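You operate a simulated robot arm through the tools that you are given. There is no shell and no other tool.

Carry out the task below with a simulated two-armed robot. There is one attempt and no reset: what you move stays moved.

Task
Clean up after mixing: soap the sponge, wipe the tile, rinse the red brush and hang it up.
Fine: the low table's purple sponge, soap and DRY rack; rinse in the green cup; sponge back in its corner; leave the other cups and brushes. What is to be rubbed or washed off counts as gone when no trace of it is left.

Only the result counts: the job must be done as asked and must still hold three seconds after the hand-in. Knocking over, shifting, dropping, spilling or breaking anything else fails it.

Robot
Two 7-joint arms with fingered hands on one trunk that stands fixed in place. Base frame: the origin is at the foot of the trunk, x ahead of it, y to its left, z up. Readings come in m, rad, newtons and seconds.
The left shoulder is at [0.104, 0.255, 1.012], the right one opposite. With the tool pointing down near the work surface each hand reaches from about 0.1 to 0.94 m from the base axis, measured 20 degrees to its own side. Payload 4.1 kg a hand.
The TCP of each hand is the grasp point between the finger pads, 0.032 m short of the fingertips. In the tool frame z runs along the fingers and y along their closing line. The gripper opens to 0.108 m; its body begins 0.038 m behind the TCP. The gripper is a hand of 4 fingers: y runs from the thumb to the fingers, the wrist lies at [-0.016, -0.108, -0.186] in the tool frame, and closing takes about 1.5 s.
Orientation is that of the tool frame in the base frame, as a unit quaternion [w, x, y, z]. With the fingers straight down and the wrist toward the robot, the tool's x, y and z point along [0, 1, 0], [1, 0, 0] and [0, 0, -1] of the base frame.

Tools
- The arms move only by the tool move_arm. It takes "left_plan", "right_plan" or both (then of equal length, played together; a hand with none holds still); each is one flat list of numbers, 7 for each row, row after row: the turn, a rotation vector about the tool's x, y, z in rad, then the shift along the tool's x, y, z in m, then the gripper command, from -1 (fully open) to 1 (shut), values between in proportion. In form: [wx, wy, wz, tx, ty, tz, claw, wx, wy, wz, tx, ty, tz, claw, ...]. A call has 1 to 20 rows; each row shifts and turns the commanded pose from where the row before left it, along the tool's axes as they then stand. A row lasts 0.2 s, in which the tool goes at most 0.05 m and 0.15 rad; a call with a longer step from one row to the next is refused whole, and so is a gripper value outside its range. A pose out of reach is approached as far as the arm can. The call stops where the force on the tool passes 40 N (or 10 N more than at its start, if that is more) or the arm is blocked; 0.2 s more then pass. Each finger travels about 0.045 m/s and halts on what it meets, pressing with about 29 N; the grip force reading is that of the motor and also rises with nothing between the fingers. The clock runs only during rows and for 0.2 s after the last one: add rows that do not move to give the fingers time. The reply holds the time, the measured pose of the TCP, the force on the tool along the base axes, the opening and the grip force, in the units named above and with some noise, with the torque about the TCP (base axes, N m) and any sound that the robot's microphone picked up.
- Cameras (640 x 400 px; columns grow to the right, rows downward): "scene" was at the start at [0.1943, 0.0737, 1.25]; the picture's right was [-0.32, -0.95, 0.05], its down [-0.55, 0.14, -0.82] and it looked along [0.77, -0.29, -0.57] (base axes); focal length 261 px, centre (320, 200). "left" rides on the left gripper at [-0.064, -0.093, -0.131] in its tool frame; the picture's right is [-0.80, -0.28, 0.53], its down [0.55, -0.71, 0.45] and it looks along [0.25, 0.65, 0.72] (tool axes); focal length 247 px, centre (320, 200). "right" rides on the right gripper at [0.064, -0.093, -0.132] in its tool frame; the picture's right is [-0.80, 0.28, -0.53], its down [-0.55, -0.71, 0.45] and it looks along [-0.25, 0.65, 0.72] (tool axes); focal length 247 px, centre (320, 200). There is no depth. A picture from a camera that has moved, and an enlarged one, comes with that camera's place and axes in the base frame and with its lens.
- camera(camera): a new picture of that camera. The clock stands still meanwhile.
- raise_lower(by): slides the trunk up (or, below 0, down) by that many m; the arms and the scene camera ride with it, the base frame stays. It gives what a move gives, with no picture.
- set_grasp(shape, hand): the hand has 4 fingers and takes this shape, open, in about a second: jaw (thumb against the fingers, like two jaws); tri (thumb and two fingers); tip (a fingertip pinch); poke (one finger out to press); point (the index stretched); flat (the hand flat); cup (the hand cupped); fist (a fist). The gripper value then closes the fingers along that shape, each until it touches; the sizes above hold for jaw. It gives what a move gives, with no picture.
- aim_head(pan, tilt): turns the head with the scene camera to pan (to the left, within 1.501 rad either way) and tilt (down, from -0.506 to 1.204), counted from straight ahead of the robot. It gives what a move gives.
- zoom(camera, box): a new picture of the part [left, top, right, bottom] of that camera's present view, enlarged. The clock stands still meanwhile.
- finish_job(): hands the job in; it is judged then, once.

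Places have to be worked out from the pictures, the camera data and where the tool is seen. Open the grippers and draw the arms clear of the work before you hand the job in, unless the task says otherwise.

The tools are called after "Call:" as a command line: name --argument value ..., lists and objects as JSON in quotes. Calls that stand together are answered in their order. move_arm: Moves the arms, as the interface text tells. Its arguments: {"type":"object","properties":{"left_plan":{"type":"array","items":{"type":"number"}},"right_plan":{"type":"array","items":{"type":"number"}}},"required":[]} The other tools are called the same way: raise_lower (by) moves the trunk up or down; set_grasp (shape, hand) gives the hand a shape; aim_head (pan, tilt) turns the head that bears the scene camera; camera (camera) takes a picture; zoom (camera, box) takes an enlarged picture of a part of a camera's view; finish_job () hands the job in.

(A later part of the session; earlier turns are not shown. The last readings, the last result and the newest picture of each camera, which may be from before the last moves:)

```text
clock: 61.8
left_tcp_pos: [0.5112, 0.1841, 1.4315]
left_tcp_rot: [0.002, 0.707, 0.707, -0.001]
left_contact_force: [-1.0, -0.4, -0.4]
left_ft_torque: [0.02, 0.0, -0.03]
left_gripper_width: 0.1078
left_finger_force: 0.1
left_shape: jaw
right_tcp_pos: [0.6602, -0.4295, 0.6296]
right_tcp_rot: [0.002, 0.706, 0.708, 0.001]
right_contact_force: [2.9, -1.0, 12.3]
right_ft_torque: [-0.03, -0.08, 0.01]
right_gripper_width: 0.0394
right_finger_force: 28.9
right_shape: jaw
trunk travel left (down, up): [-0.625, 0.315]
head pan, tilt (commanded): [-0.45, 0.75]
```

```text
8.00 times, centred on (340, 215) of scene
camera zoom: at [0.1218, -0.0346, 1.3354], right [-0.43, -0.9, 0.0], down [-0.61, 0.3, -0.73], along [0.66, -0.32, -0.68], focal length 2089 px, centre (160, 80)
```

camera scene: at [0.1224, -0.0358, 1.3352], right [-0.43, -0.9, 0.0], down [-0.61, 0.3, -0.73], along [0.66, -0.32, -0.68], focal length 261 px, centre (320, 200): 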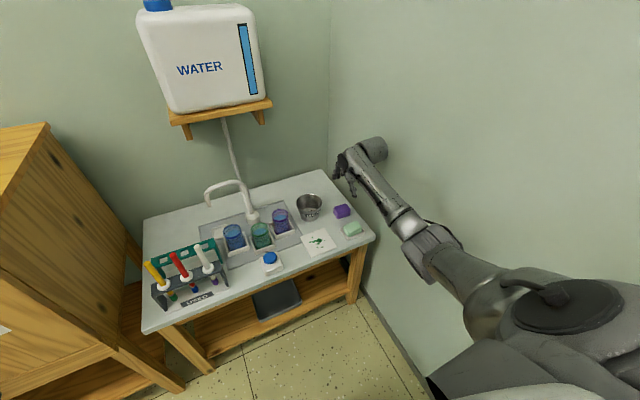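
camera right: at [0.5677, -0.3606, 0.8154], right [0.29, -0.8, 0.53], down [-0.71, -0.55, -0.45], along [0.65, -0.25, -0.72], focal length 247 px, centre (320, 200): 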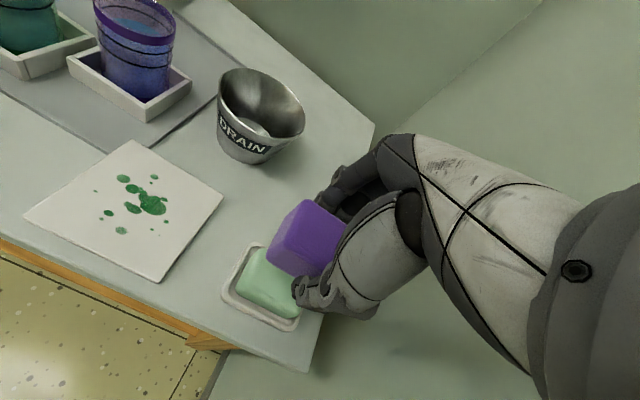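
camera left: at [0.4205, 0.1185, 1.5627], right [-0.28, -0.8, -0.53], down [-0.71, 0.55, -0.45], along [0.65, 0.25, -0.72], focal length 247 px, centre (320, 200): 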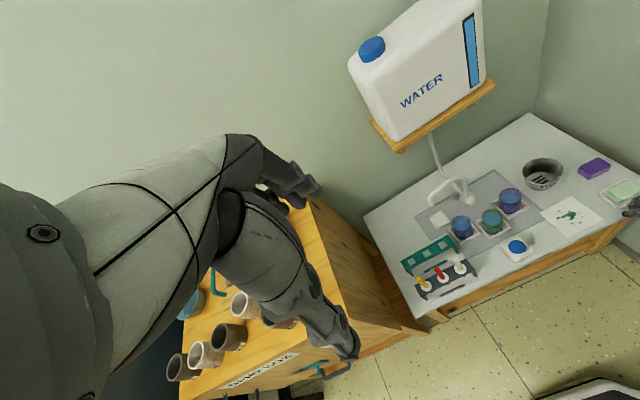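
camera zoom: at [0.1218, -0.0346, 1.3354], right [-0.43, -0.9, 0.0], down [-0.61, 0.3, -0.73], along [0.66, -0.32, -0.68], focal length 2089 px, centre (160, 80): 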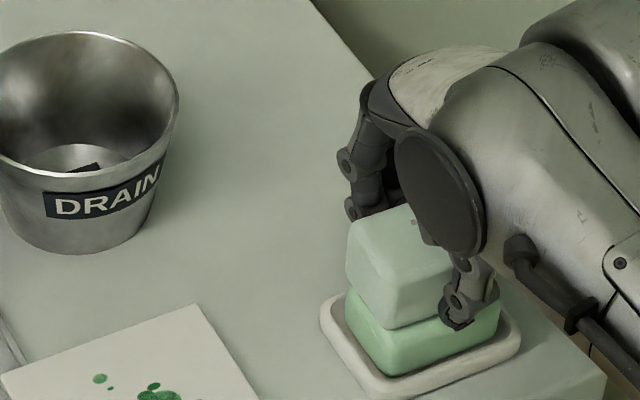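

The sponge touched the soap (12 N) and has turned pale: it is soaped. I lift it straight up and look.

Call:
move_arm --right_plan '[0, 0, 0, 0, 0, -0.005, 1, 0, 0, 0, 0, 0, -0.02, 1, 0, 0, 0, 0, 0, -0.03, 1, 0, 0, 0, 0, 0, 0, 1]'

Call:
zoom --camera "scene" --box '[300, 180, 380, 250]'

Call:
camera --camera "right"

```text
clock: 62.8
left_tcp_pos: [0.5132, 0.1833, 1.4297]
left_tcp_rot: [0.001, 0.707, 0.707, -0.002]
left_contact_force: [0.2, 0.3, -0.7]
left_ft_torque: [0.0, 0.01, -0.01]
left_gripper_width: 0.1079
left_finger_force: 0.0
left_shape: jaw
right_tcp_pos: [0.6576, -0.4284, 0.6803]
right_tcp_rot: [-0.001, 0.707, 0.708, 0.0]
right_contact_force: [-0.3, 0.0, -0.5]
right_ft_torque: [-0.03, 0.01, 0.03]
right_gripper_width: 0.0391
right_finger_force: 28.9
right_shape: jaw
trunk travel left (down, up): [-0.625, 0.315]
head pan, tilt (commanded): [-0.45, 0.75]
```

```text
5.71 times, centred on (340, 215) of scene
camera zoom: at [0.1234, -0.0359, 1.335], right [-0.43, -0.9, 0.0], down [-0.61, 0.3, -0.73], along [0.66, -0.32, -0.68], focal length 1492 px, centre (206, 114)
```

zoom: 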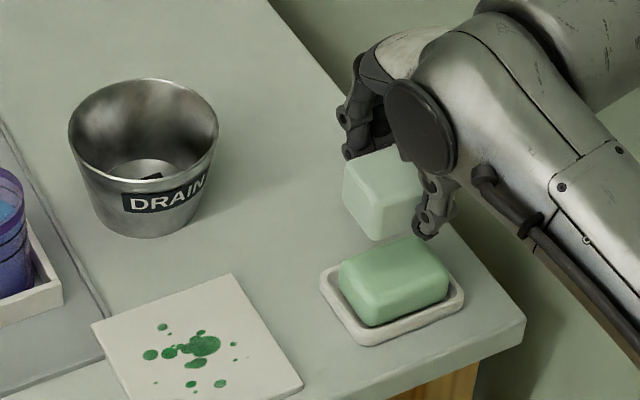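

```text
taken
camera right: at [0.5652, -0.3651, 0.8121], right [0.29, -0.8, 0.53], down [-0.71, -0.55, -0.45], along [0.65, -0.25, -0.72], focal length 247 px, centre (320, 200)
```

right: 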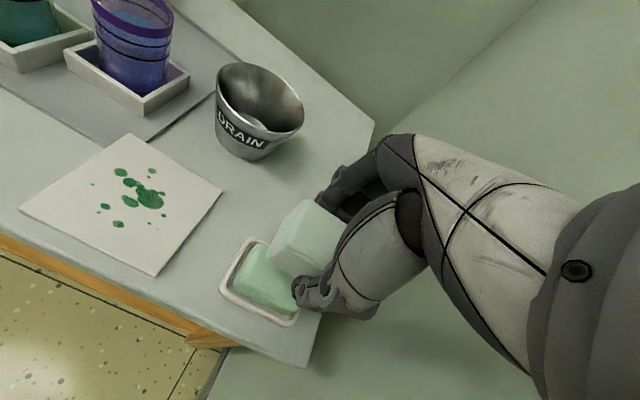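

The soap stayed in place. Now I carry the soaped sponge over the tile's centre.

Call:
move_arm --right_plan '[0, 0, 0, 0.035, 0.003, 0, 1, 0, 0, 0, 0.035, 0.003, 0, 1, 0, 0, 0, 0.035, 0.003, 0, 1, 0, 0, 0, 0.033, 0.003, 0, 1, 0, 0, 0, 0, 0, 0.025, 1, 0, 0, 0, 0, 0, 0.02, 1, 0, 0, 0, 0, 0, 0.01, 1, 0, 0, 0, 0, 0, 0, 1]'

Call:
zoom --camera "scene" --box '[280, 190, 360, 260]'

Call:
camera --camera "right"

```text
clock: 64.6
left_tcp_pos: [0.5133, 0.1836, 1.4316]
left_tcp_rot: [0.001, 0.707, 0.707, -0.001]
left_contact_force: [-0.4, 0.6, -0.3]
left_ft_torque: [0.02, 0.01, -0.02]
left_gripper_width: 0.1078
left_finger_force: 0.2
left_shape: jaw
right_tcp_pos: [0.6708, -0.2925, 0.6297]
right_tcp_rot: [0.0, 0.707, 0.707, -0.001]
right_contact_force: [-0.5, -1.1, -0.6]
right_ft_torque: [0.0, -0.02, 0.01]
right_gripper_width: 0.0392
right_finger_force: 28.9
right_shape: jaw
trunk travel left (down, up): [-0.625, 0.315]
head pan, tilt (commanded): [-0.45, 0.75]
```

```text
5.71 times, centred on (320, 225) of scene
camera zoom: at [0.1232, -0.0357, 1.3351], right [-0.43, -0.9, 0.0], down [-0.61, 0.3, -0.73], along [0.66, -0.32, -0.68], focal length 1492 px, centre (320, 57)
```

zoom: 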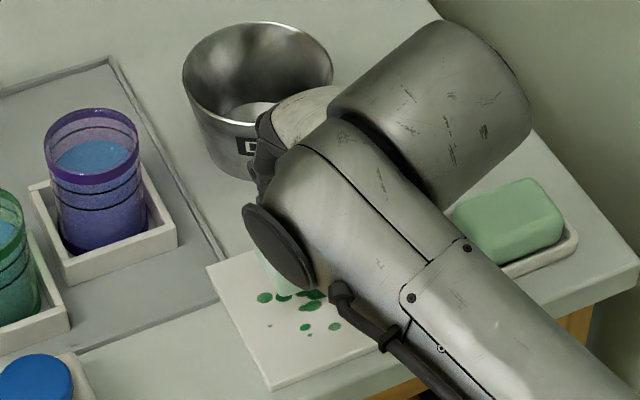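

```text
taken
camera right: at [0.578, -0.2298, 0.7608], right [0.28, -0.8, 0.53], down [-0.71, -0.55, -0.45], along [0.65, -0.25, -0.72], focal length 247 px, centre (320, 200)
```

right: 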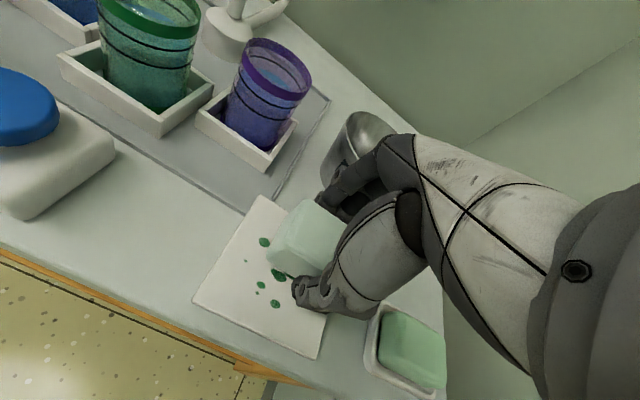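

The right hand's knuckles come near the drain bucket. I use the left camera from above to judge that clearance.

Call:
zoom --camera "left" --box '[490, 120, 640, 260]'

```text
2.86 times, centred on (565, 190) of left
camera zoom: at [0.4205, 0.1184, 1.5627], right [-0.28, -0.8, -0.53], down [-0.71, 0.55, -0.45], along [0.65, 0.25, -0.72], focal length 706 px, centre (-380, 229)
```

zoom: 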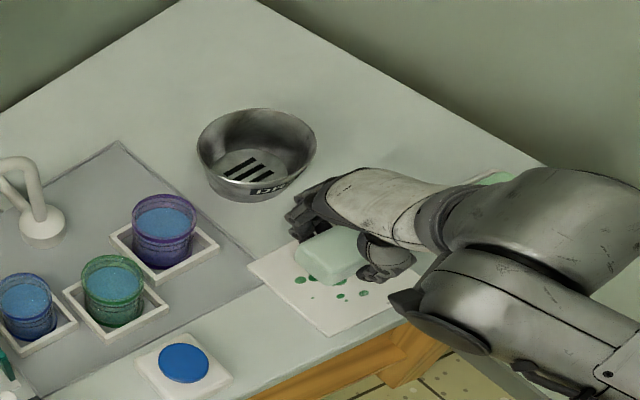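

From above there is about 2 cm between knuckles and bucket, so I may go up to x≈0.69. I lower the sponge toward the tile in small steps.

Call:
move_arm --right_plan '[0, 0, 0, 0, -0.003, 0.012, 1, 0, 0, 0, 0, 0, 0.008, 1, 0, 0, 0, 0, 0, 0.003, 1, 0, 0, 0, 0, 0, 0, 1]'

Call:
zoom --camera "left" --box '[520, 150, 600, 220]'

```text
clock: 65.6
left_tcp_pos: [0.5127, 0.1819, 1.4308]
left_tcp_rot: [0.001, 0.708, 0.707, -0.001]
left_contact_force: [-0.6, -0.6, -0.6]
left_ft_torque: [0.0, 0.02, 0.02]
left_gripper_width: 0.1082
left_finger_force: 0.0
left_shape: jaw
right_tcp_pos: [0.6671, -0.2936, 0.6054]
right_tcp_rot: [-0.001, 0.706, 0.708, 0.0]
right_contact_force: [-0.3, -1.0, 0.0]
right_ft_torque: [0.01, -0.01, 0.02]
right_gripper_width: 0.039
right_finger_force: 29.4
right_shape: jaw
trunk travel left (down, up): [-0.625, 0.315]
head pan, tilt (commanded): [-0.45, 0.75]
```

```text
5.71 times, centred on (560, 185) of left
camera zoom: at [0.4205, 0.1185, 1.5627], right [-0.28, -0.8, -0.53], down [-0.71, 0.55, -0.45], along [0.65, 0.25, -0.72], focal length 1411 px, centre (-1051, 286)
```

zoom: 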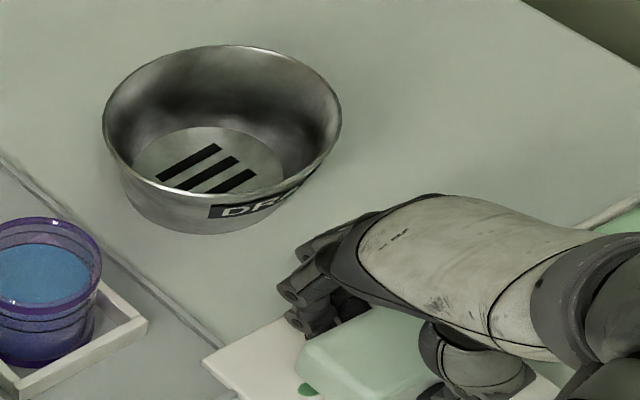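

Not touching yet. Further 2 mm steps.

Call:
move_arm --right_plan '[0, 0, 0, 0, 0, 0.002, 1, 0, 0, 0, 0, 0, 0.002, 1, 0, 0, 0, 0, 0, 0, 1]'

```text
clock: 66.4
left_tcp_pos: [0.5114, 0.1839, 1.4324]
left_tcp_rot: [0.002, 0.707, 0.707, -0.002]
left_contact_force: [0.4, -0.4, 0.3]
left_ft_torque: [0.0, -0.02, 0.01]
left_gripper_width: 0.1083
left_finger_force: 0.1
left_shape: jaw
right_tcp_pos: [0.6678, -0.2905, 0.6025]
right_tcp_rot: [0.001, 0.707, 0.708, 0.0]
right_contact_force: [-0.3, -2.5, 8.4]
right_ft_torque: [-0.11, -0.02, -0.03]
right_gripper_width: 0.0395
right_finger_force: 29.2
right_shape: jaw
trunk travel left (down, up): [-0.625, 0.315]
head pan, tilt (commanded): [-0.45, 0.75]
```

Contact with 8 N. I wipe gently to and fro along y first.

Call:
move_arm --right_plan '[0, 0, 0, -0.006, 0, -0.0005, 1, 0, 0, 0, -0.006, 0, 0, 1, 0, 0, 0, -0.006, 0, 0, 1, 0, 0, 0, -0.006, 0, 0, 1, 0, 0, 0, 0.008, 0, 0, 1, 0, 0, 0, 0.008, 0, 0, 1, 0, 0, 0, 0.008, 0, 0, 1, 0, 0, 0, 0.008, 0, 0, 1, 0, 0, 0, 0.008, 0, 0, 1, 0, 0, 0, 0, 0, 0, 1]'

Call:
zoom --camera "left" --box '[490, 150, 600, 240]'

Call:
camera --camera "right"

```text
clock: 68.6
left_tcp_pos: [0.5107, 0.1827, 1.4317]
left_tcp_rot: [0.002, 0.707, 0.707, -0.001]
left_contact_force: [-0.2, -0.6, -0.5]
left_ft_torque: [0.06, 0.05, -0.01]
left_gripper_width: 0.1078
left_finger_force: 0.0
left_shape: jaw
right_tcp_pos: [0.6681, -0.2758, 0.6013]
right_tcp_rot: [0.0, 0.706, 0.708, 0.0]
right_contact_force: [-0.6, -6.0, 8.6]
right_ft_torque: [-0.19, -0.05, -0.03]
right_gripper_width: 0.0392
right_finger_force: 29.0
right_shape: jaw
trunk travel left (down, up): [-0.625, 0.315]
head pan, tilt (commanded): [-0.45, 0.75]
```

```text
4.44 times, centred on (545, 195) of left
camera zoom: at [0.4188, 0.1183, 1.5632], right [-0.28, -0.8, -0.53], down [-0.7, 0.55, -0.45], along [0.65, 0.25, -0.72], focal length 1098 px, centre (-680, 222)
```

zoom: 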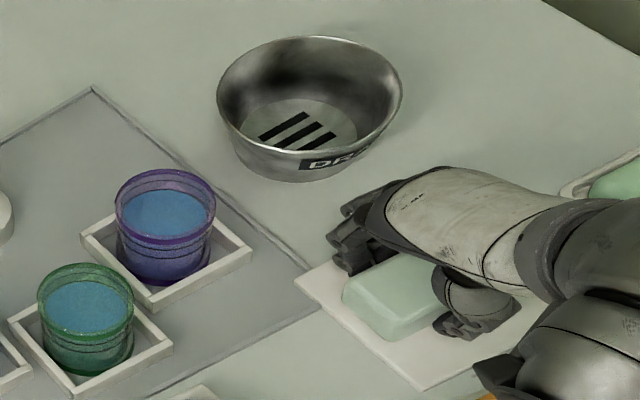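

```text
taken
camera right: at [0.5751, -0.2127, 0.7334], right [0.28, -0.8, 0.53], down [-0.7, -0.55, -0.45], along [0.65, -0.25, -0.72], focal length 247 px, centre (320, 200)
```

right: 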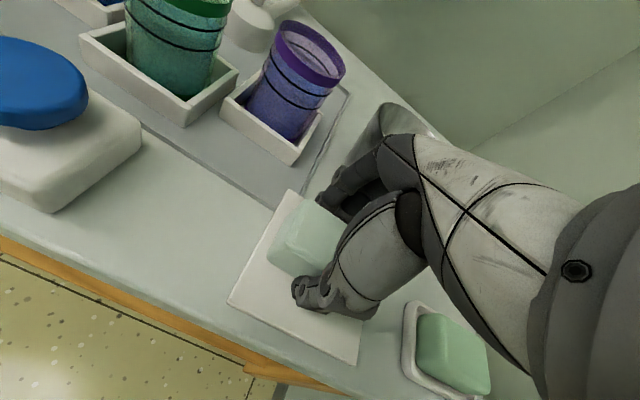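

The visible spots are gone and the tile has not moved. I continue wiping over the front part, then the back part of the tile.

Call:
move_arm --right_plan '[0, 0, 0, 0, -0.007, 0, 1, 0, 0, 0, 0, -0.007, 0, 1, 0, 0, 0, 0, -0.007, 0, 1, 0, 0, 0, 0, -0.007, 0, 1, 0, 0, 0, -0.01, 0, 0, 1, 0, 0, 0, -0.01, 0, 0, 1, 0, 0, 0, -0.01, 0, 0, 1, 0, 0, 0, -0.01, 0, 0, 1, 0, 0, 0, 0, 0.008, 0, 1, 0, 0, 0, 0, 0.008, 0, 1, 0, 0, 0, 0, 0.008, 0, 1, 0, 0, 0, 0.01, 0, 0, 1, 0, 0, 0, 0.01, 0, 0, 1, 0, 0, 0, 0, 0, 0, 1]'

Call:
zoom --camera "left" --box '[490, 150, 600, 240]'

Call:
zoom --camera "scene" --box '[270, 200, 350, 270]'

```text
clock: 71.6
left_tcp_pos: [0.5107, 0.1826, 1.4321]
left_tcp_rot: [0.002, 0.707, 0.708, -0.001]
left_contact_force: [-0.1, -0.3, 0.6]
left_ft_torque: [-0.01, 0.03, -0.02]
left_gripper_width: 0.1083
left_finger_force: 0.2
left_shape: jaw
right_tcp_pos: [0.6631, -0.2972, 0.6009]
right_tcp_rot: [0.0, 0.707, 0.708, 0.001]
right_contact_force: [0.2, -7.1, 10.9]
right_ft_torque: [-0.2, 0.07, 0.02]
right_gripper_width: 0.0398
right_finger_force: 29.2
right_shape: jaw
trunk travel left (down, up): [-0.625, 0.315]
head pan, tilt (commanded): [-0.45, 0.75]
```

```text
4.44 times, centred on (545, 195) of left
camera zoom: at [0.4188, 0.1182, 1.5632], right [-0.28, -0.8, -0.53], down [-0.7, 0.55, -0.45], along [0.65, 0.25, -0.72], focal length 1098 px, centre (-680, 222)
```

zoom: 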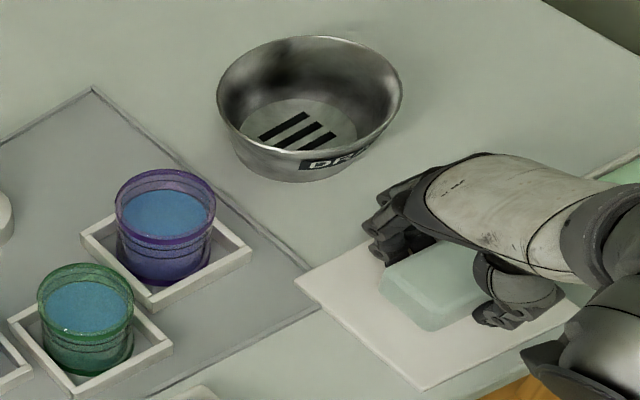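

```text
5.71 times, centred on (310, 235) of scene
camera zoom: at [0.1218, -0.0359, 1.3352], right [-0.43, -0.9, 0.0], down [-0.61, 0.3, -0.73], along [0.66, -0.32, -0.68], focal length 1492 px, centre (377, 0)
```

zoom: 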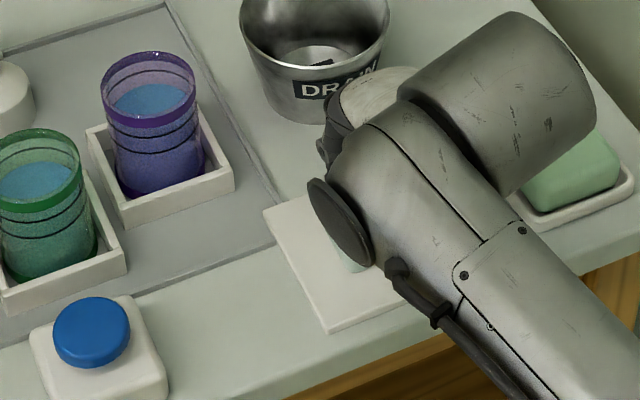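

Clean so far. Now the back strip (up to x≈0.69), then I lift and inspect.

Call:
move_arm --right_plan '[0, 0, 0, 0, 0.009, 0, 1, 0, 0, 0, 0, 0.009, 0, 1, 0, 0, 0, 0, 0.009, 0, 1, 0, 0, 0, 0.008, 0, 0, 1, 0, 0, 0, 0.008, 0, 0, 1, 0, 0, 0, 0.008, 0, 0, 1, 0, 0, 0, 0, -0.01, 0, 1, 0, 0, 0, 0, -0.01, 0, 1, 0, 0, 0, 0, 0, -0.01, 1, 0, 0, 0, 0, 0, -0.03, 1, 0, 0, 0, 0, 0, -0.04, 1, 0, 0, 0, 0, 0, 0, 1]'

Call:
zoom --camera "left" --box '[500, 150, 640, 240]'

Call:
camera --camera "right"

```text
clock: 74.2
left_tcp_pos: [0.5128, 0.1825, 1.4317]
left_tcp_rot: [0.001, 0.707, 0.707, -0.002]
left_contact_force: [-1.0, -0.4, 0.3]
left_ft_torque: [0.02, 0.02, 0.03]
left_gripper_width: 0.1081
left_finger_force: 0.1
left_shape: jaw
right_tcp_pos: [0.6725, -0.2712, 0.6765]
right_tcp_rot: [-0.001, 0.707, 0.708, -0.001]
right_contact_force: [0.5, 0.1, -0.1]
right_ft_torque: [-0.04, 0.02, 0.0]
right_gripper_width: 0.0394
right_finger_force: 28.7
right_shape: jaw
trunk travel left (down, up): [-0.625, 0.315]
head pan, tilt (commanded): [-0.45, 0.75]
```

```text
4.44 times, centred on (570, 195) of left
camera zoom: at [0.4206, 0.1183, 1.5626], right [-0.28, -0.8, -0.53], down [-0.71, 0.55, -0.45], along [0.65, 0.25, -0.72], focal length 1098 px, centre (-791, 222)
```

zoom: 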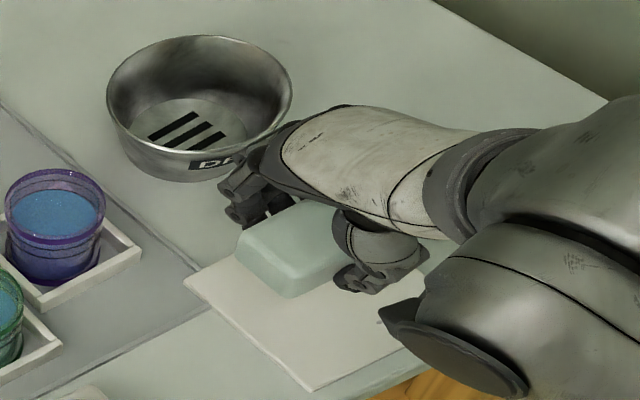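

```text
taken
camera right: at [0.5799, -0.2081, 0.8093], right [0.29, -0.8, 0.53], down [-0.71, -0.55, -0.45], along [0.65, -0.25, -0.72], focal length 247 px, centre (320, 200)
```

right: 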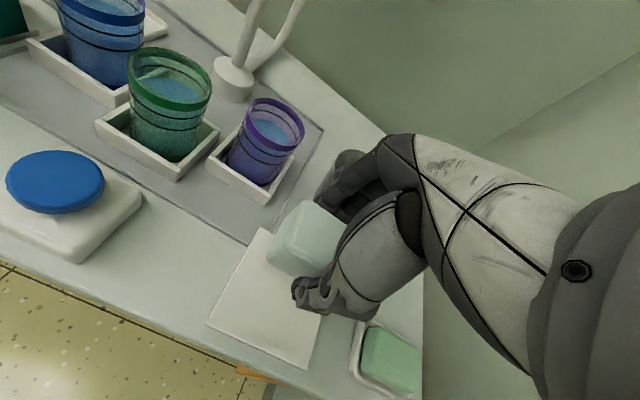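

One tiny dark mark seems to remain on the tile's right part. I move the hand aside over the soap to view the whole tile.

Call:
move_arm --right_plan '[0, 0, 0, -0.04, 0.005, -0.005, 1, 0, 0, 0, -0.04, 0.01, -0.005, 1, 0, 0, 0, -0.04, 0.015, -0.005, 1, 0, 0, 0, -0.04, 0.02, 0, 1, 0, 0, 0, -0.01, 0.03, 0, 1, 0, 0, 0, 0, 0, 0, 1]'

Call:
zoom --camera "scene" --box '[290, 220, 350, 265]'

Call:
zoom --camera "left" --box '[520, 170, 620, 250]'

Call:
camera --camera "right"

```text
clock: 75.6
left_tcp_pos: [0.5128, 0.183, 1.4314]
left_tcp_rot: [0.001, 0.707, 0.708, -0.001]
left_contact_force: [0.4, 1.2, -0.4]
left_ft_torque: [0.05, -0.03, 0.01]
left_gripper_width: 0.1078
left_finger_force: 0.0
left_shape: jaw
right_tcp_pos: [0.7501, -0.4415, 0.6957]
right_tcp_rot: [0.0, 0.706, 0.708, 0.0]
right_contact_force: [-0.1, 0.5, -0.4]
right_ft_torque: [-0.02, -0.03, 0.03]
right_gripper_width: 0.0393
right_finger_force: 28.4
right_shape: jaw
trunk travel left (down, up): [-0.625, 0.315]
head pan, tilt (commanded): [-0.45, 0.75]
```

```text
8.89 times, centred on (320, 242) of scene
camera zoom: at [0.1225, -0.0361, 1.3352], right [-0.44, -0.9, 0.0], down [-0.61, 0.3, -0.73], along [0.66, -0.32, -0.68], focal length 2322 px, centre (320, -178)
```

zoom: 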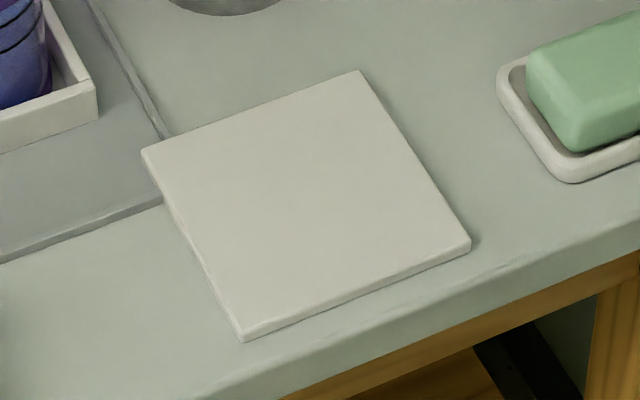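

```text
5.00 times, centred on (570, 210) of left
camera zoom: at [0.4197, 0.1179, 1.563], right [-0.28, -0.8, -0.53], down [-0.71, 0.55, -0.45], along [0.65, 0.25, -0.72], focal length 1235 px, centre (-930, 150)
```

zoom: 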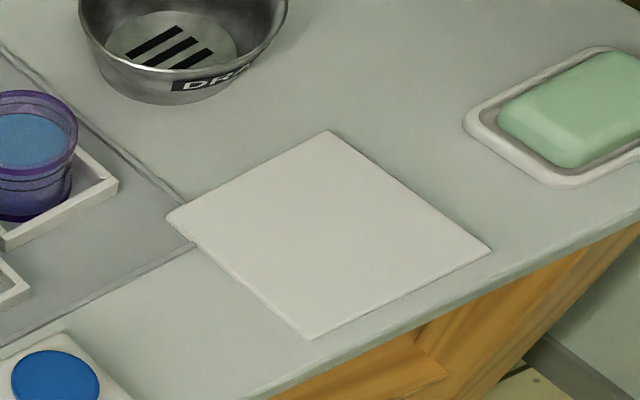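

```text
taken
camera right: at [0.6569, -0.3783, 0.827], right [0.28, -0.8, 0.53], down [-0.7, -0.55, -0.45], along [0.65, -0.25, -0.72], focal length 247 px, centre (320, 200)
```

right: 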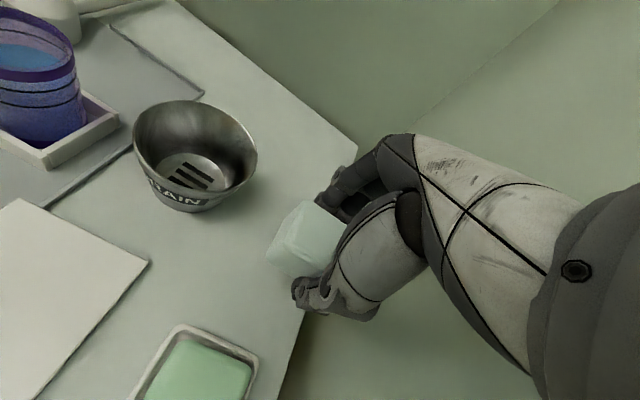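

The whole tile is clean and has stayed in place. I bring the sponge back to its original spot and lower it.

Call:
move_arm --right_plan '[0, 0, 0, 0.0017, 0.008, 0, 1, 0, 0, 0, 0, 0, 0.03, 1, 0, 0, 0, 0, 0, 0.03, 1, 0, 0, 0, 0, 0, 0.02, 1, 0, 0, 0, 0, 0, 0.01, 1, 0, 0, 0, 0, 0, 0.004, 1, 0, 0, 0, 0, 0, 0, 1]'

Call:
zoom --camera "scene" --box '[310, 180, 370, 230]'

```text
clock: 77.2
left_tcp_pos: [0.5141, 0.1842, 1.4302]
left_tcp_rot: [0.002, 0.707, 0.708, -0.001]
left_contact_force: [-0.9, 0.4, -0.1]
left_ft_torque: [0.01, 0.03, 0.01]
left_gripper_width: 0.108
left_finger_force: 0.1
left_shape: jaw
right_tcp_pos: [0.7582, -0.4403, 0.6031]
right_tcp_rot: [0.0, 0.707, 0.708, -0.001]
right_contact_force: [0.4, 0.8, 0.1]
right_ft_torque: [-0.03, 0.0, -0.01]
right_gripper_width: 0.0396
right_finger_force: 28.5
right_shape: jaw
trunk travel left (down, up): [-0.625, 0.315]
head pan, tilt (commanded): [-0.45, 0.75]
```

```text
8.00 times, centred on (340, 205) of scene
camera zoom: at [0.1233, -0.0357, 1.3351], right [-0.43, -0.9, 0.0], down [-0.61, 0.3, -0.73], along [0.66, -0.32, -0.68], focal length 2089 px, centre (160, 160)
```

zoom: 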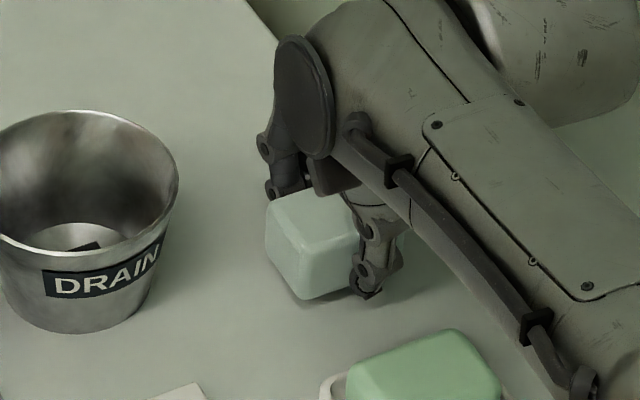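

A few millimetres to go; I lower in 2 mm steps.

Call:
move_arm --right_plan '[0, 0, 0, 0, 0, 0.002, 1, 0, 0, 0, 0, 0, 0.002, 1, 0, 0, 0, 0, 0, 0.002, 1, 0, 0, 0, 0, 0, 0, 1]'

```text
clock: 78.2
left_tcp_pos: [0.514, 0.1838, 1.431]
left_tcp_rot: [0.001, 0.707, 0.707, -0.001]
left_contact_force: [-0.4, 0.2, 0.4]
left_ft_torque: [0.04, -0.03, -0.02]
left_gripper_width: 0.1079
left_finger_force: 0.0
left_shape: jaw
right_tcp_pos: [0.759, -0.4424, 0.5953]
right_tcp_rot: [-0.001, 0.706, 0.708, -0.001]
right_contact_force: [-0.1, 0.6, -0.3]
right_ft_torque: [0.01, 0.04, -0.02]
right_gripper_width: 0.0396
right_finger_force: 28.8
right_shape: jaw
trunk travel left (down, up): [-0.625, 0.315]
head pan, tilt (commanded): [-0.45, 0.75]
```

No contact yet; two more small steps.

Call:
move_arm --right_plan '[0, 0, 0, 0, 0, 0.0015, 1, 0, 0, 0, 0, 0, 0.0015, 1, 0, 0, 0, 0, 0, 0, 1]'

```text
clock: 79.0
left_tcp_pos: [0.513, 0.1828, 1.4318]
left_tcp_rot: [0.001, 0.707, 0.707, -0.001]
left_contact_force: [0.2, -0.2, 0.6]
left_ft_torque: [0.01, -0.01, -0.01]
left_gripper_width: 0.1081
left_finger_force: 0.0
left_shape: jaw
right_tcp_pos: [0.7592, -0.4418, 0.5942]
right_tcp_rot: [0.0, 0.706, 0.708, 0.0]
right_contact_force: [-0.4, 0.1, 1.8]
right_ft_torque: [0.0, 0.0, -0.01]
right_gripper_width: 0.0398
right_finger_force: 28.9
right_shape: jaw
trunk travel left (down, up): [-0.625, 0.315]
head pan, tilt (commanded): [-0.45, 0.75]
```

The sponge now rests on the table (about 2 N). I open the fingers part-way and lift straight up.

Call:
move_arm --right_plan '[0, 0, 0, 0, 0, 0, 0.3, 0, 0, 0, 0, 0, 0, 0, 0, 0, 0, 0, 0, 0, -0.2, 0, 0, 0, 0, 0, 0, -0.25, 0, 0, 0, 0, 0, 0, -0.25, 0, 0, 0, 0, 0, -0.01, -0.25, 0, 0, 0, 0, 0, -0.03, -0.25, 0, 0, 0, 0, 0, -0.03, -0.25, 0, 0, 0, 0, 0, -0.04, -0.25, 0, 0, 0, 0, 0, 0, -0.25]'

Call:
zoom --camera "scene" --box '[300, 170, 380, 240]'

Call:
camera --camera "right"

```text
clock: 81.2
left_tcp_pos: [0.5133, 0.182, 1.4307]
left_tcp_rot: [0.001, 0.707, 0.707, -0.002]
left_contact_force: [-0.9, -0.3, 0.2]
left_ft_torque: [-0.01, -0.03, -0.01]
left_gripper_width: 0.1078
left_finger_force: 0.2
left_shape: jaw
right_tcp_pos: [0.7616, -0.4397, 0.7015]
right_tcp_rot: [-0.001, 0.707, 0.708, -0.001]
right_contact_force: [0.8, 0.6, 0.2]
right_ft_torque: [0.0, 0.0, 0.0]
right_gripper_width: 0.0673
right_finger_force: 0.1
right_shape: jaw
trunk travel left (down, up): [-0.625, 0.315]
head pan, tilt (commanded): [-0.45, 0.75]
```

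```text
5.71 times, centred on (340, 205) of scene
camera zoom: at [0.1237, -0.0358, 1.335], right [-0.43, -0.9, 0.0], down [-0.61, 0.3, -0.73], along [0.66, -0.32, -0.68], focal length 1492 px, centre (206, 171)
```

zoom: 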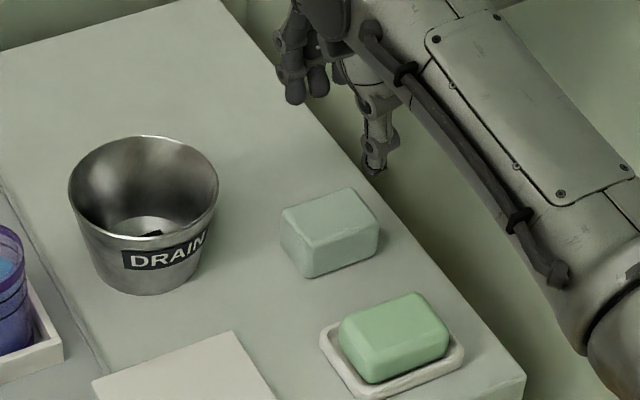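

```text
taken
camera right: at [0.6677, -0.3766, 0.8338], right [0.29, -0.8, 0.53], down [-0.71, -0.55, -0.45], along [0.65, -0.25, -0.72], focal length 247 px, centre (320, 200)
```

right: 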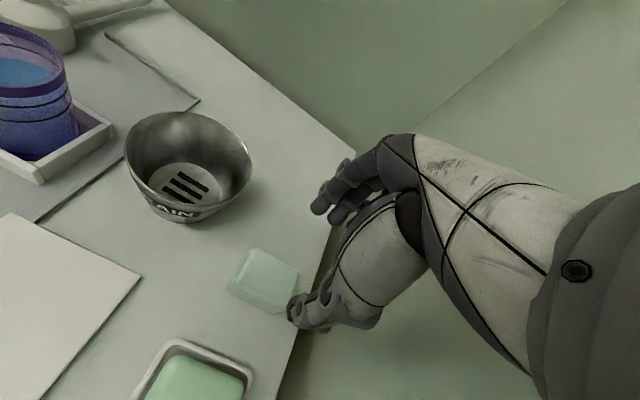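

The sponge is back in its corner and the soap untouched. I withdraw the right hand up and back, opening it.

Call:
move_arm --right_plan '[0, 0, 0, 0, 0, -0.03, -0.25, 0, 0, 0, 0.015, -0.035, -0.02, -0.25, 0, 0, 0, 0.015, -0.04, 0, -0.5, 0, 0, 0, 0.015, -0.04, 0, -1, 0, 0, 0, 0.015, -0.04, 0, -1, 0, 0, 0, 0.015, -0.04, 0, -1, 0, 0, 0, 0.015, -0.04, 0, -1, 0, 0, 0, 0, -0.03, 0, -1, 0, 0, 0, 0, 0, 0, -1]'

Call:
camera --camera "scene"

```text
clock: 83.2
left_tcp_pos: [0.5131, 0.1837, 1.4317]
left_tcp_rot: [0.0, 0.707, 0.707, -0.002]
left_contact_force: [1.1, -0.7, -0.5]
left_ft_torque: [0.0, 0.02, -0.01]
left_gripper_width: 0.1076
left_finger_force: 0.1
left_shape: jaw
right_tcp_pos: [0.493, -0.3522, 0.7507]
right_tcp_rot: [0.0, 0.707, 0.708, -0.001]
right_contact_force: [-0.6, 0.4, 0.0]
right_ft_torque: [0.02, 0.04, 0.01]
right_gripper_width: 0.1077
right_finger_force: 0.0
right_shape: jaw
trunk travel left (down, up): [-0.625, 0.315]
head pan, tilt (commanded): [-0.45, 0.75]
```

```text
taken
camera scene: at [0.1239, -0.0354, 1.335], right [-0.43, -0.9, 0.0], down [-0.61, 0.3, -0.73], along [0.66, -0.32, -0.68], focal length 261 px, centre (320, 200)
```

scene: 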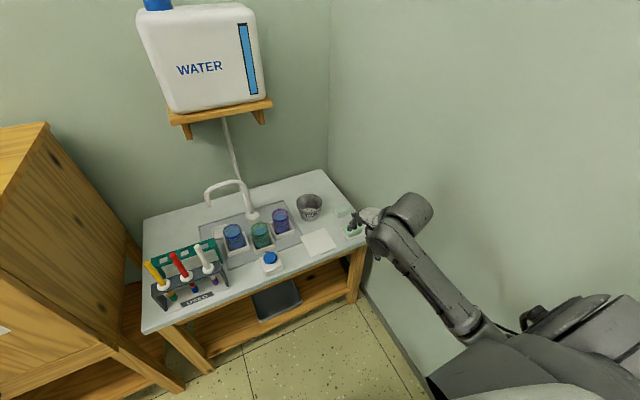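

Now for the brush. I zoom in with the left hand's camera (from above) and the scene camera on the racks and the green cup.

Call:
zoom --camera "left" --box '[390, 220, 490, 310]'

Call:
zoom --camera "left" --box '[440, 175, 540, 265]'

Call:
zoom --camera "scene" --box '[140, 230, 230, 310]'

Call:
zoom --camera "scene" --box '[220, 200, 300, 270]'

```text
4.44 times, centred on (440, 265) of left
camera zoom: at [0.4213, 0.1187, 1.5624], right [-0.28, -0.8, -0.53], down [-0.71, 0.55, -0.45], along [0.65, 0.25, -0.72], focal length 1098 px, centre (-213, -89)
```

zoom: 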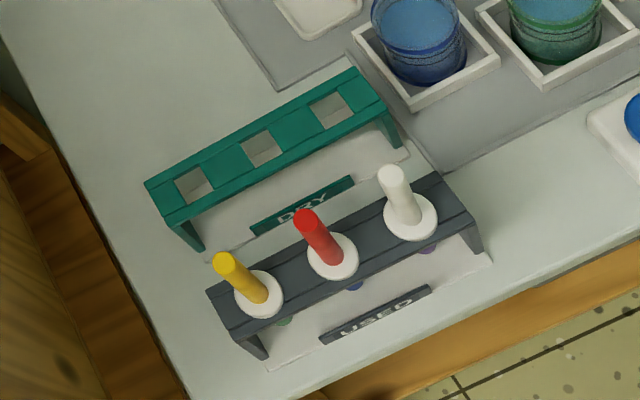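

```text
4.44 times, centred on (490, 220) of left
camera zoom: at [0.4213, 0.1187, 1.5624], right [-0.28, -0.8, -0.53], down [-0.71, 0.55, -0.45], along [0.65, 0.25, -0.72], focal length 1098 px, centre (-436, 111)
```

zoom: 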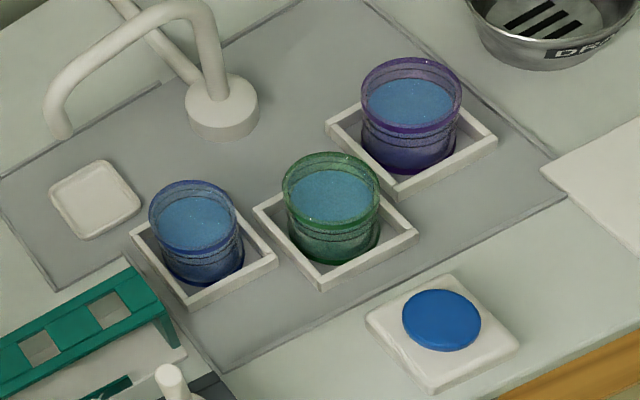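

```text
5.00 times, centred on (185, 270) of scene
camera zoom: at [0.1239, -0.0354, 1.335], right [-0.43, -0.9, 0.0], down [-0.61, 0.3, -0.73], along [0.66, -0.32, -0.68], focal length 1306 px, centre (995, -150)
```

zoom: 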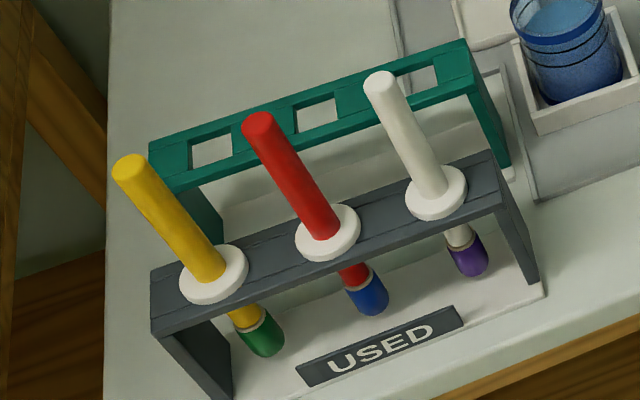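

```text
5.71 times, centred on (260, 235) of scene
camera zoom: at [0.1239, -0.0354, 1.335], right [-0.43, -0.9, 0.0], down [-0.61, 0.3, -0.73], along [0.66, -0.32, -0.68], focal length 1492 px, centre (663, 0)
```

zoom: 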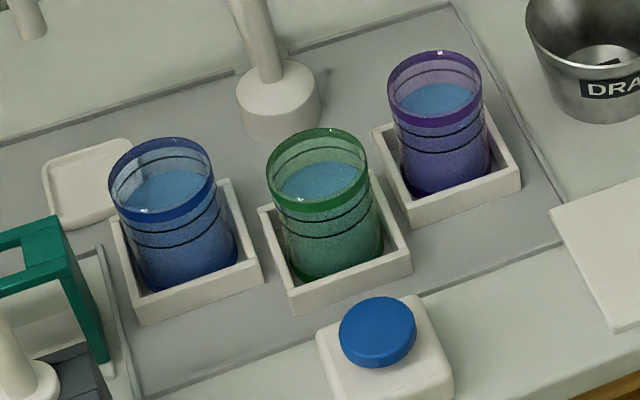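

I now have the places: red brush axis at about [0.653, 0.1365], top z≈0.765; DRY rack's middle hole at about [0.746, 0.137], z≈0.655; green cup centre about [0.754, −0.105], rim z≈0.636. I lower the left hand toward the red brush, first half.

Call:
move_arm --left_plan '[0, 0, 0, -0.0033, 0.01, 0.038, -1, 0, 0, 0, -0.0033, 0.01, 0.038, -1, 0, 0, 0, -0.0033, 0.01, 0.038, -1, 0, 0, 0, -0.0033, 0.01, 0.038, -1, 0, 0, 0, -0.0033, 0.01, 0.038, -1, 0, 0, 0, -0.0033, 0.01, 0.038, -1, 0, 0, 0, -0.0033, 0.01, 0.038, -1, 0, 0, 0, 0, 0, 0, -1]'

Call:
camera --camera "scene"

Call:
camera --camera "left"

```text
clock: 85.0
left_tcp_pos: [0.5787, 0.1574, 1.1679]
left_tcp_rot: [0.001, 0.707, 0.707, -0.001]
left_contact_force: [0.7, 0.4, 0.6]
left_ft_torque: [-0.02, 0.02, -0.02]
left_gripper_width: 0.1079
left_finger_force: 0.1
left_shape: jaw
right_tcp_pos: [0.493, -0.3526, 0.751]
right_tcp_rot: [0.0, 0.706, 0.708, 0.0]
right_contact_force: [-0.2, -0.8, 0.0]
right_ft_torque: [0.0, 0.02, -0.01]
right_gripper_width: 0.1077
right_finger_force: 0.1
right_shape: jaw
trunk travel left (down, up): [-0.625, 0.315]
head pan, tilt (commanded): [-0.45, 0.75]
```

```text
taken
camera scene: at [0.1225, -0.0359, 1.3352], right [-0.43, -0.9, 0.0], down [-0.61, 0.3, -0.73], along [0.66, -0.32, -0.68], focal length 261 px, centre (320, 200)
```

scene: 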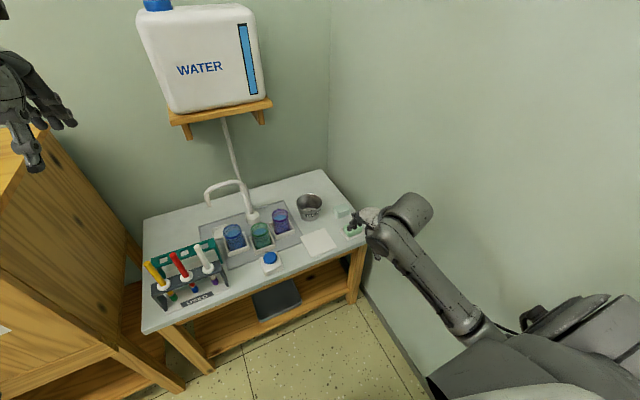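

```text
taken
camera left: at [0.4855, 0.0939, 1.299], right [-0.28, -0.8, -0.53], down [-0.71, 0.55, -0.45], along [0.65, 0.25, -0.72], focal length 247 px, centre (320, 200)
```

left: 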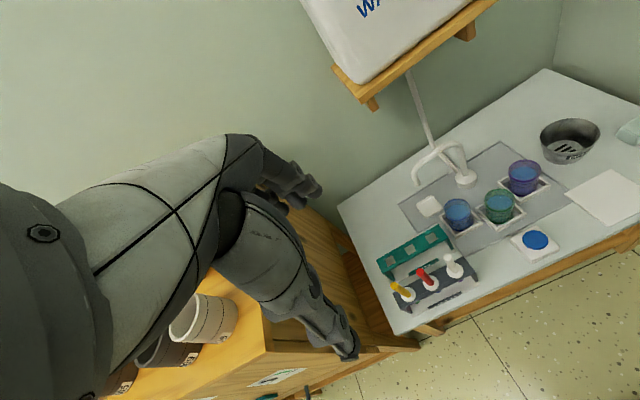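

Clear so far. Second half of the descent to above the red brush.

Call:
move_arm --left_plan '[0, 0, 0, -0.003, 0.0106, 0.038, -1, 0, 0, 0, -0.003, 0.0106, 0.038, -1, 0, 0, 0, -0.003, 0.0106, 0.038, -1, 0, 0, 0, -0.003, 0.0106, 0.038, -1, 0, 0, 0, -0.003, 0.0106, 0.038, -1, 0, 0, 0, -0.003, 0.0106, 0.038, -1, 0, 0, 0, -0.003, 0.0106, 0.038, -1, 0, 0, 0, 0, 0, 0, -1]'

Call:
camera --camera "scene"

Call:
camera --camera "left"

```text
clock: 86.8
left_tcp_pos: [0.6557, 0.1381, 0.9004]
left_tcp_rot: [0.001, 0.707, 0.707, -0.001]
left_contact_force: [-0.1, -0.6, 0.5]
left_ft_torque: [0.03, 0.02, -0.03]
left_gripper_width: 0.1081
left_finger_force: 0.1
left_shape: jaw
right_tcp_pos: [0.4941, -0.3521, 0.7527]
right_tcp_rot: [0.001, 0.706, 0.708, -0.001]
right_contact_force: [0.1, -0.1, 0.3]
right_ft_torque: [0.01, -0.04, 0.02]
right_gripper_width: 0.1077
right_finger_force: 0.0
right_shape: jaw
trunk travel left (down, up): [-0.625, 0.315]
head pan, tilt (commanded): [-0.45, 0.75]
```

```text
taken
camera scene: at [0.1227, -0.0358, 1.3351], right [-0.43, -0.9, 0.0], down [-0.61, 0.3, -0.73], along [0.66, -0.32, -0.68], focal length 261 px, centre (320, 200)
```

scene: 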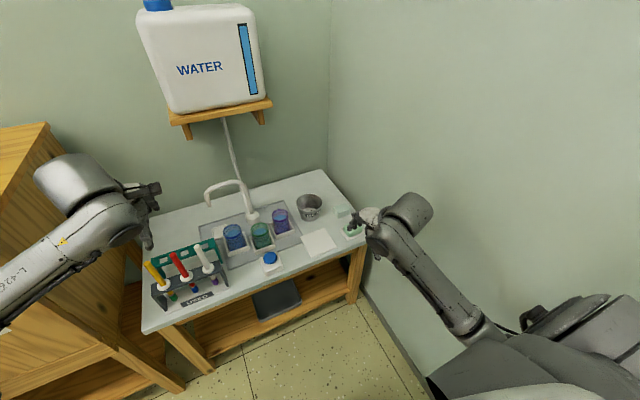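

```text
taken
camera left: at [0.5633, 0.0738, 1.0318], right [-0.28, -0.8, -0.53], down [-0.71, 0.55, -0.45], along [0.65, 0.25, -0.72], focal length 247 px, centre (320, 200)
```

left: 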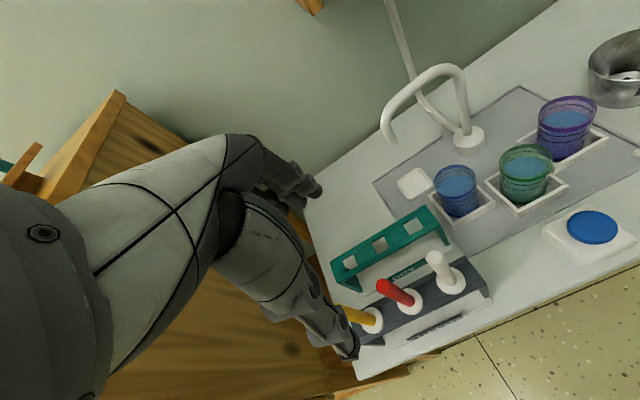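

The hand is above the red brush. I zoom in with its camera to refine the brush's position.

Call:
zoom --camera "left" --box '[320, 190, 500, 340]'

Call:
zoom --camera "scene" --box '[100, 170, 220, 270]'

```text
2.67 times, centred on (410, 265) of left
camera zoom: at [0.5633, 0.0738, 1.0318], right [-0.28, -0.8, -0.53], down [-0.71, 0.55, -0.45], along [0.65, 0.25, -0.72], focal length 659 px, centre (80, 27)
```

zoom: 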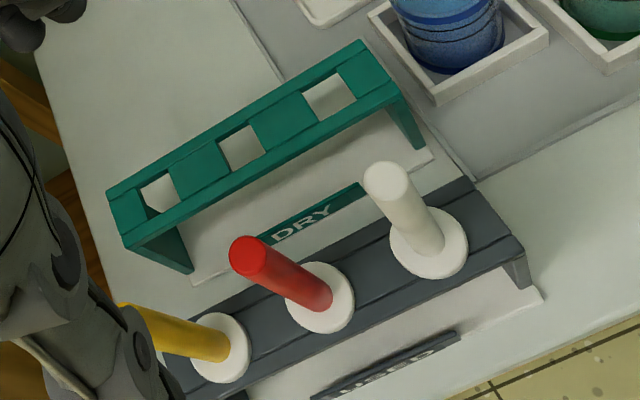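

```text
4.00 times, centred on (160, 220) of scene
camera zoom: at [0.1227, -0.0358, 1.3351], right [-0.43, -0.9, 0.0], down [-0.61, 0.3, -0.73], along [0.66, -0.32, -0.68], focal length 1045 px, centre (960, 120)
```

zoom: 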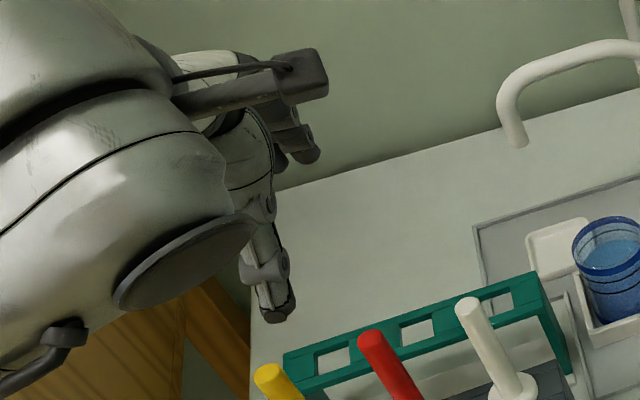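

The red brush's axis is at about [0.6515, 0.136]. I correct by a few millimetres and descend with open fingers around the handle top.

Call:
move_arm --left_plan '[0, 0, 0, -0.002, -0.004, 0.02, -1, 0, 0, 0, 0, 0, 0.03, -1, 0, 0, 0, 0, 0, 0.03, -1, 0, 0, 0, 0, 0, 0.03, -1, 0, 0, 0, 0, 0, 0, -1]'

Call:
zoom --camera "left" --box '[260, 170, 480, 370]'

Call:
zoom --camera "scene" --box '[120, 200, 220, 280]'

Call:
camera --camera "right"

```text
clock: 88.0
left_tcp_pos: [0.653, 0.135, 0.7875]
left_tcp_rot: [0.0, 0.707, 0.707, -0.002]
left_contact_force: [-0.2, 0.2, -0.1]
left_ft_torque: [0.01, 0.0, 0.03]
left_gripper_width: 0.1076
left_finger_force: 0.1
left_shape: jaw
right_tcp_pos: [0.4928, -0.3525, 0.7511]
right_tcp_rot: [0.0, 0.707, 0.707, 0.0]
right_contact_force: [0.3, 0.0, 0.2]
right_ft_torque: [0.02, 0.01, -0.01]
right_gripper_width: 0.1076
right_finger_force: 0.1
right_shape: jaw
trunk travel left (down, up): [-0.625, 0.315]
head pan, tilt (commanded): [-0.45, 0.75]
```

```text
2.00 times, centred on (370, 270) of left
camera zoom: at [0.5606, 0.0713, 0.9196], right [-0.28, -0.8, -0.53], down [-0.71, 0.55, -0.45], along [0.65, 0.25, -0.72], focal length 494 px, centre (220, 60)
```

zoom: 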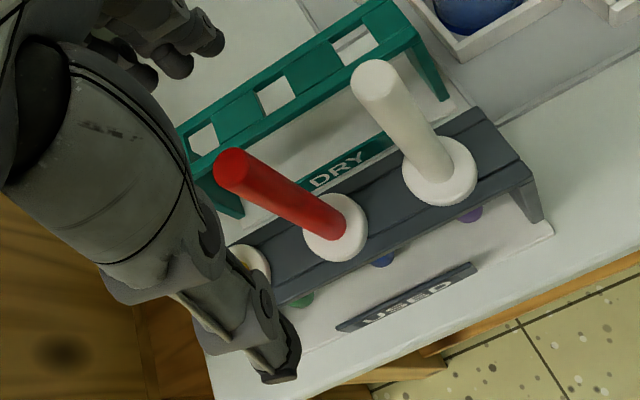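

```text
5.00 times, centred on (170, 240) of scene
camera zoom: at [0.123, -0.0356, 1.3351], right [-0.43, -0.9, 0.0], down [-0.61, 0.3, -0.73], along [0.66, -0.32, -0.68], focal length 1306 px, centre (1070, 0)
```

zoom: 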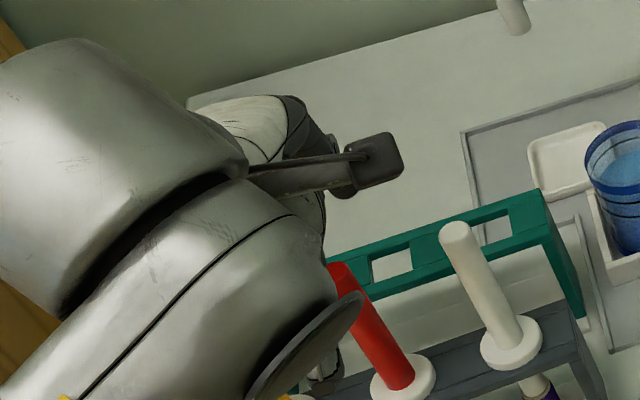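

```text
taken
camera right: at [0.4004, -0.2896, 0.8831], right [0.28, -0.8, 0.53], down [-0.71, -0.55, -0.45], along [0.65, -0.25, -0.72], focal length 247 px, centre (320, 200)
```

right: 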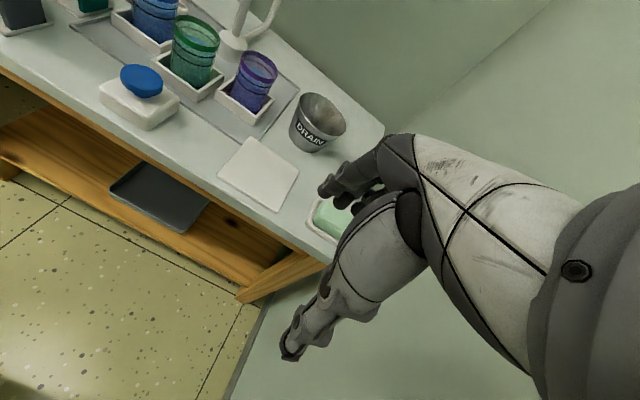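

No contact with the neighbours. I descend the last 4.5 cm.

Call:
move_arm --left_plan '[0, 0, 0, 0.001, -0.0015, 0.02, -1, 0, 0, 0, 0, 0, 0.015, -1, 0, 0, 0, 0, 0, 0.01, -1, 0, 0, 0, 0, 0, 0, -1]'

Call:
zoom --camera "left" --box '[240, 150, 460, 350]'

Call:
zoom --camera "scene" --box '[120, 220, 220, 300]'

```text
clock: 89.0
left_tcp_pos: [0.6521, 0.134, 0.7423]
left_tcp_rot: [0.001, 0.707, 0.707, -0.002]
left_contact_force: [0.3, 0.3, 0.5]
left_ft_torque: [0.02, -0.03, 0.0]
left_gripper_width: 0.1079
left_finger_force: 0.1
left_shape: jaw
right_tcp_pos: [0.4927, -0.3531, 0.7514]
right_tcp_rot: [-0.001, 0.707, 0.707, -0.001]
right_contact_force: [0.0, -0.1, -0.3]
right_ft_torque: [0.01, 0.01, 0.04]
right_gripper_width: 0.1076
right_finger_force: 0.0
right_shape: jaw
trunk travel left (down, up): [-0.625, 0.315]
head pan, tilt (commanded): [-0.45, 0.75]
```

```text
2.00 times, centred on (350, 250) of left
camera zoom: at [0.5593, 0.0708, 0.8747], right [-0.28, -0.8, -0.53], down [-0.71, 0.55, -0.45], along [0.65, 0.25, -0.72], focal length 494 px, centre (260, 100)
```

zoom: 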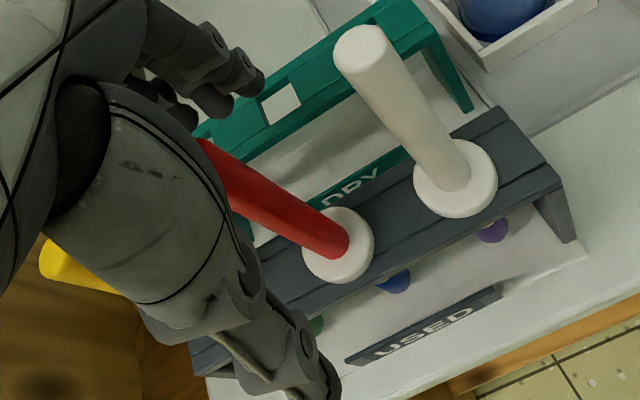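

```text
5.00 times, centred on (170, 260) of scene
camera zoom: at [0.1232, -0.0357, 1.3351], right [-0.43, -0.9, 0.0], down [-0.61, 0.3, -0.73], along [0.66, -0.32, -0.68], focal length 1306 px, centre (1070, -100)
```

zoom: 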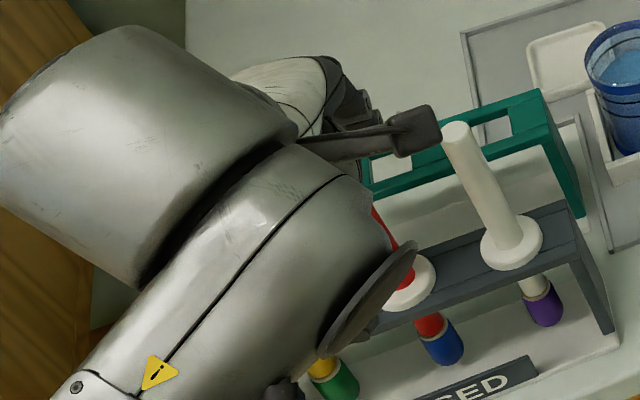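

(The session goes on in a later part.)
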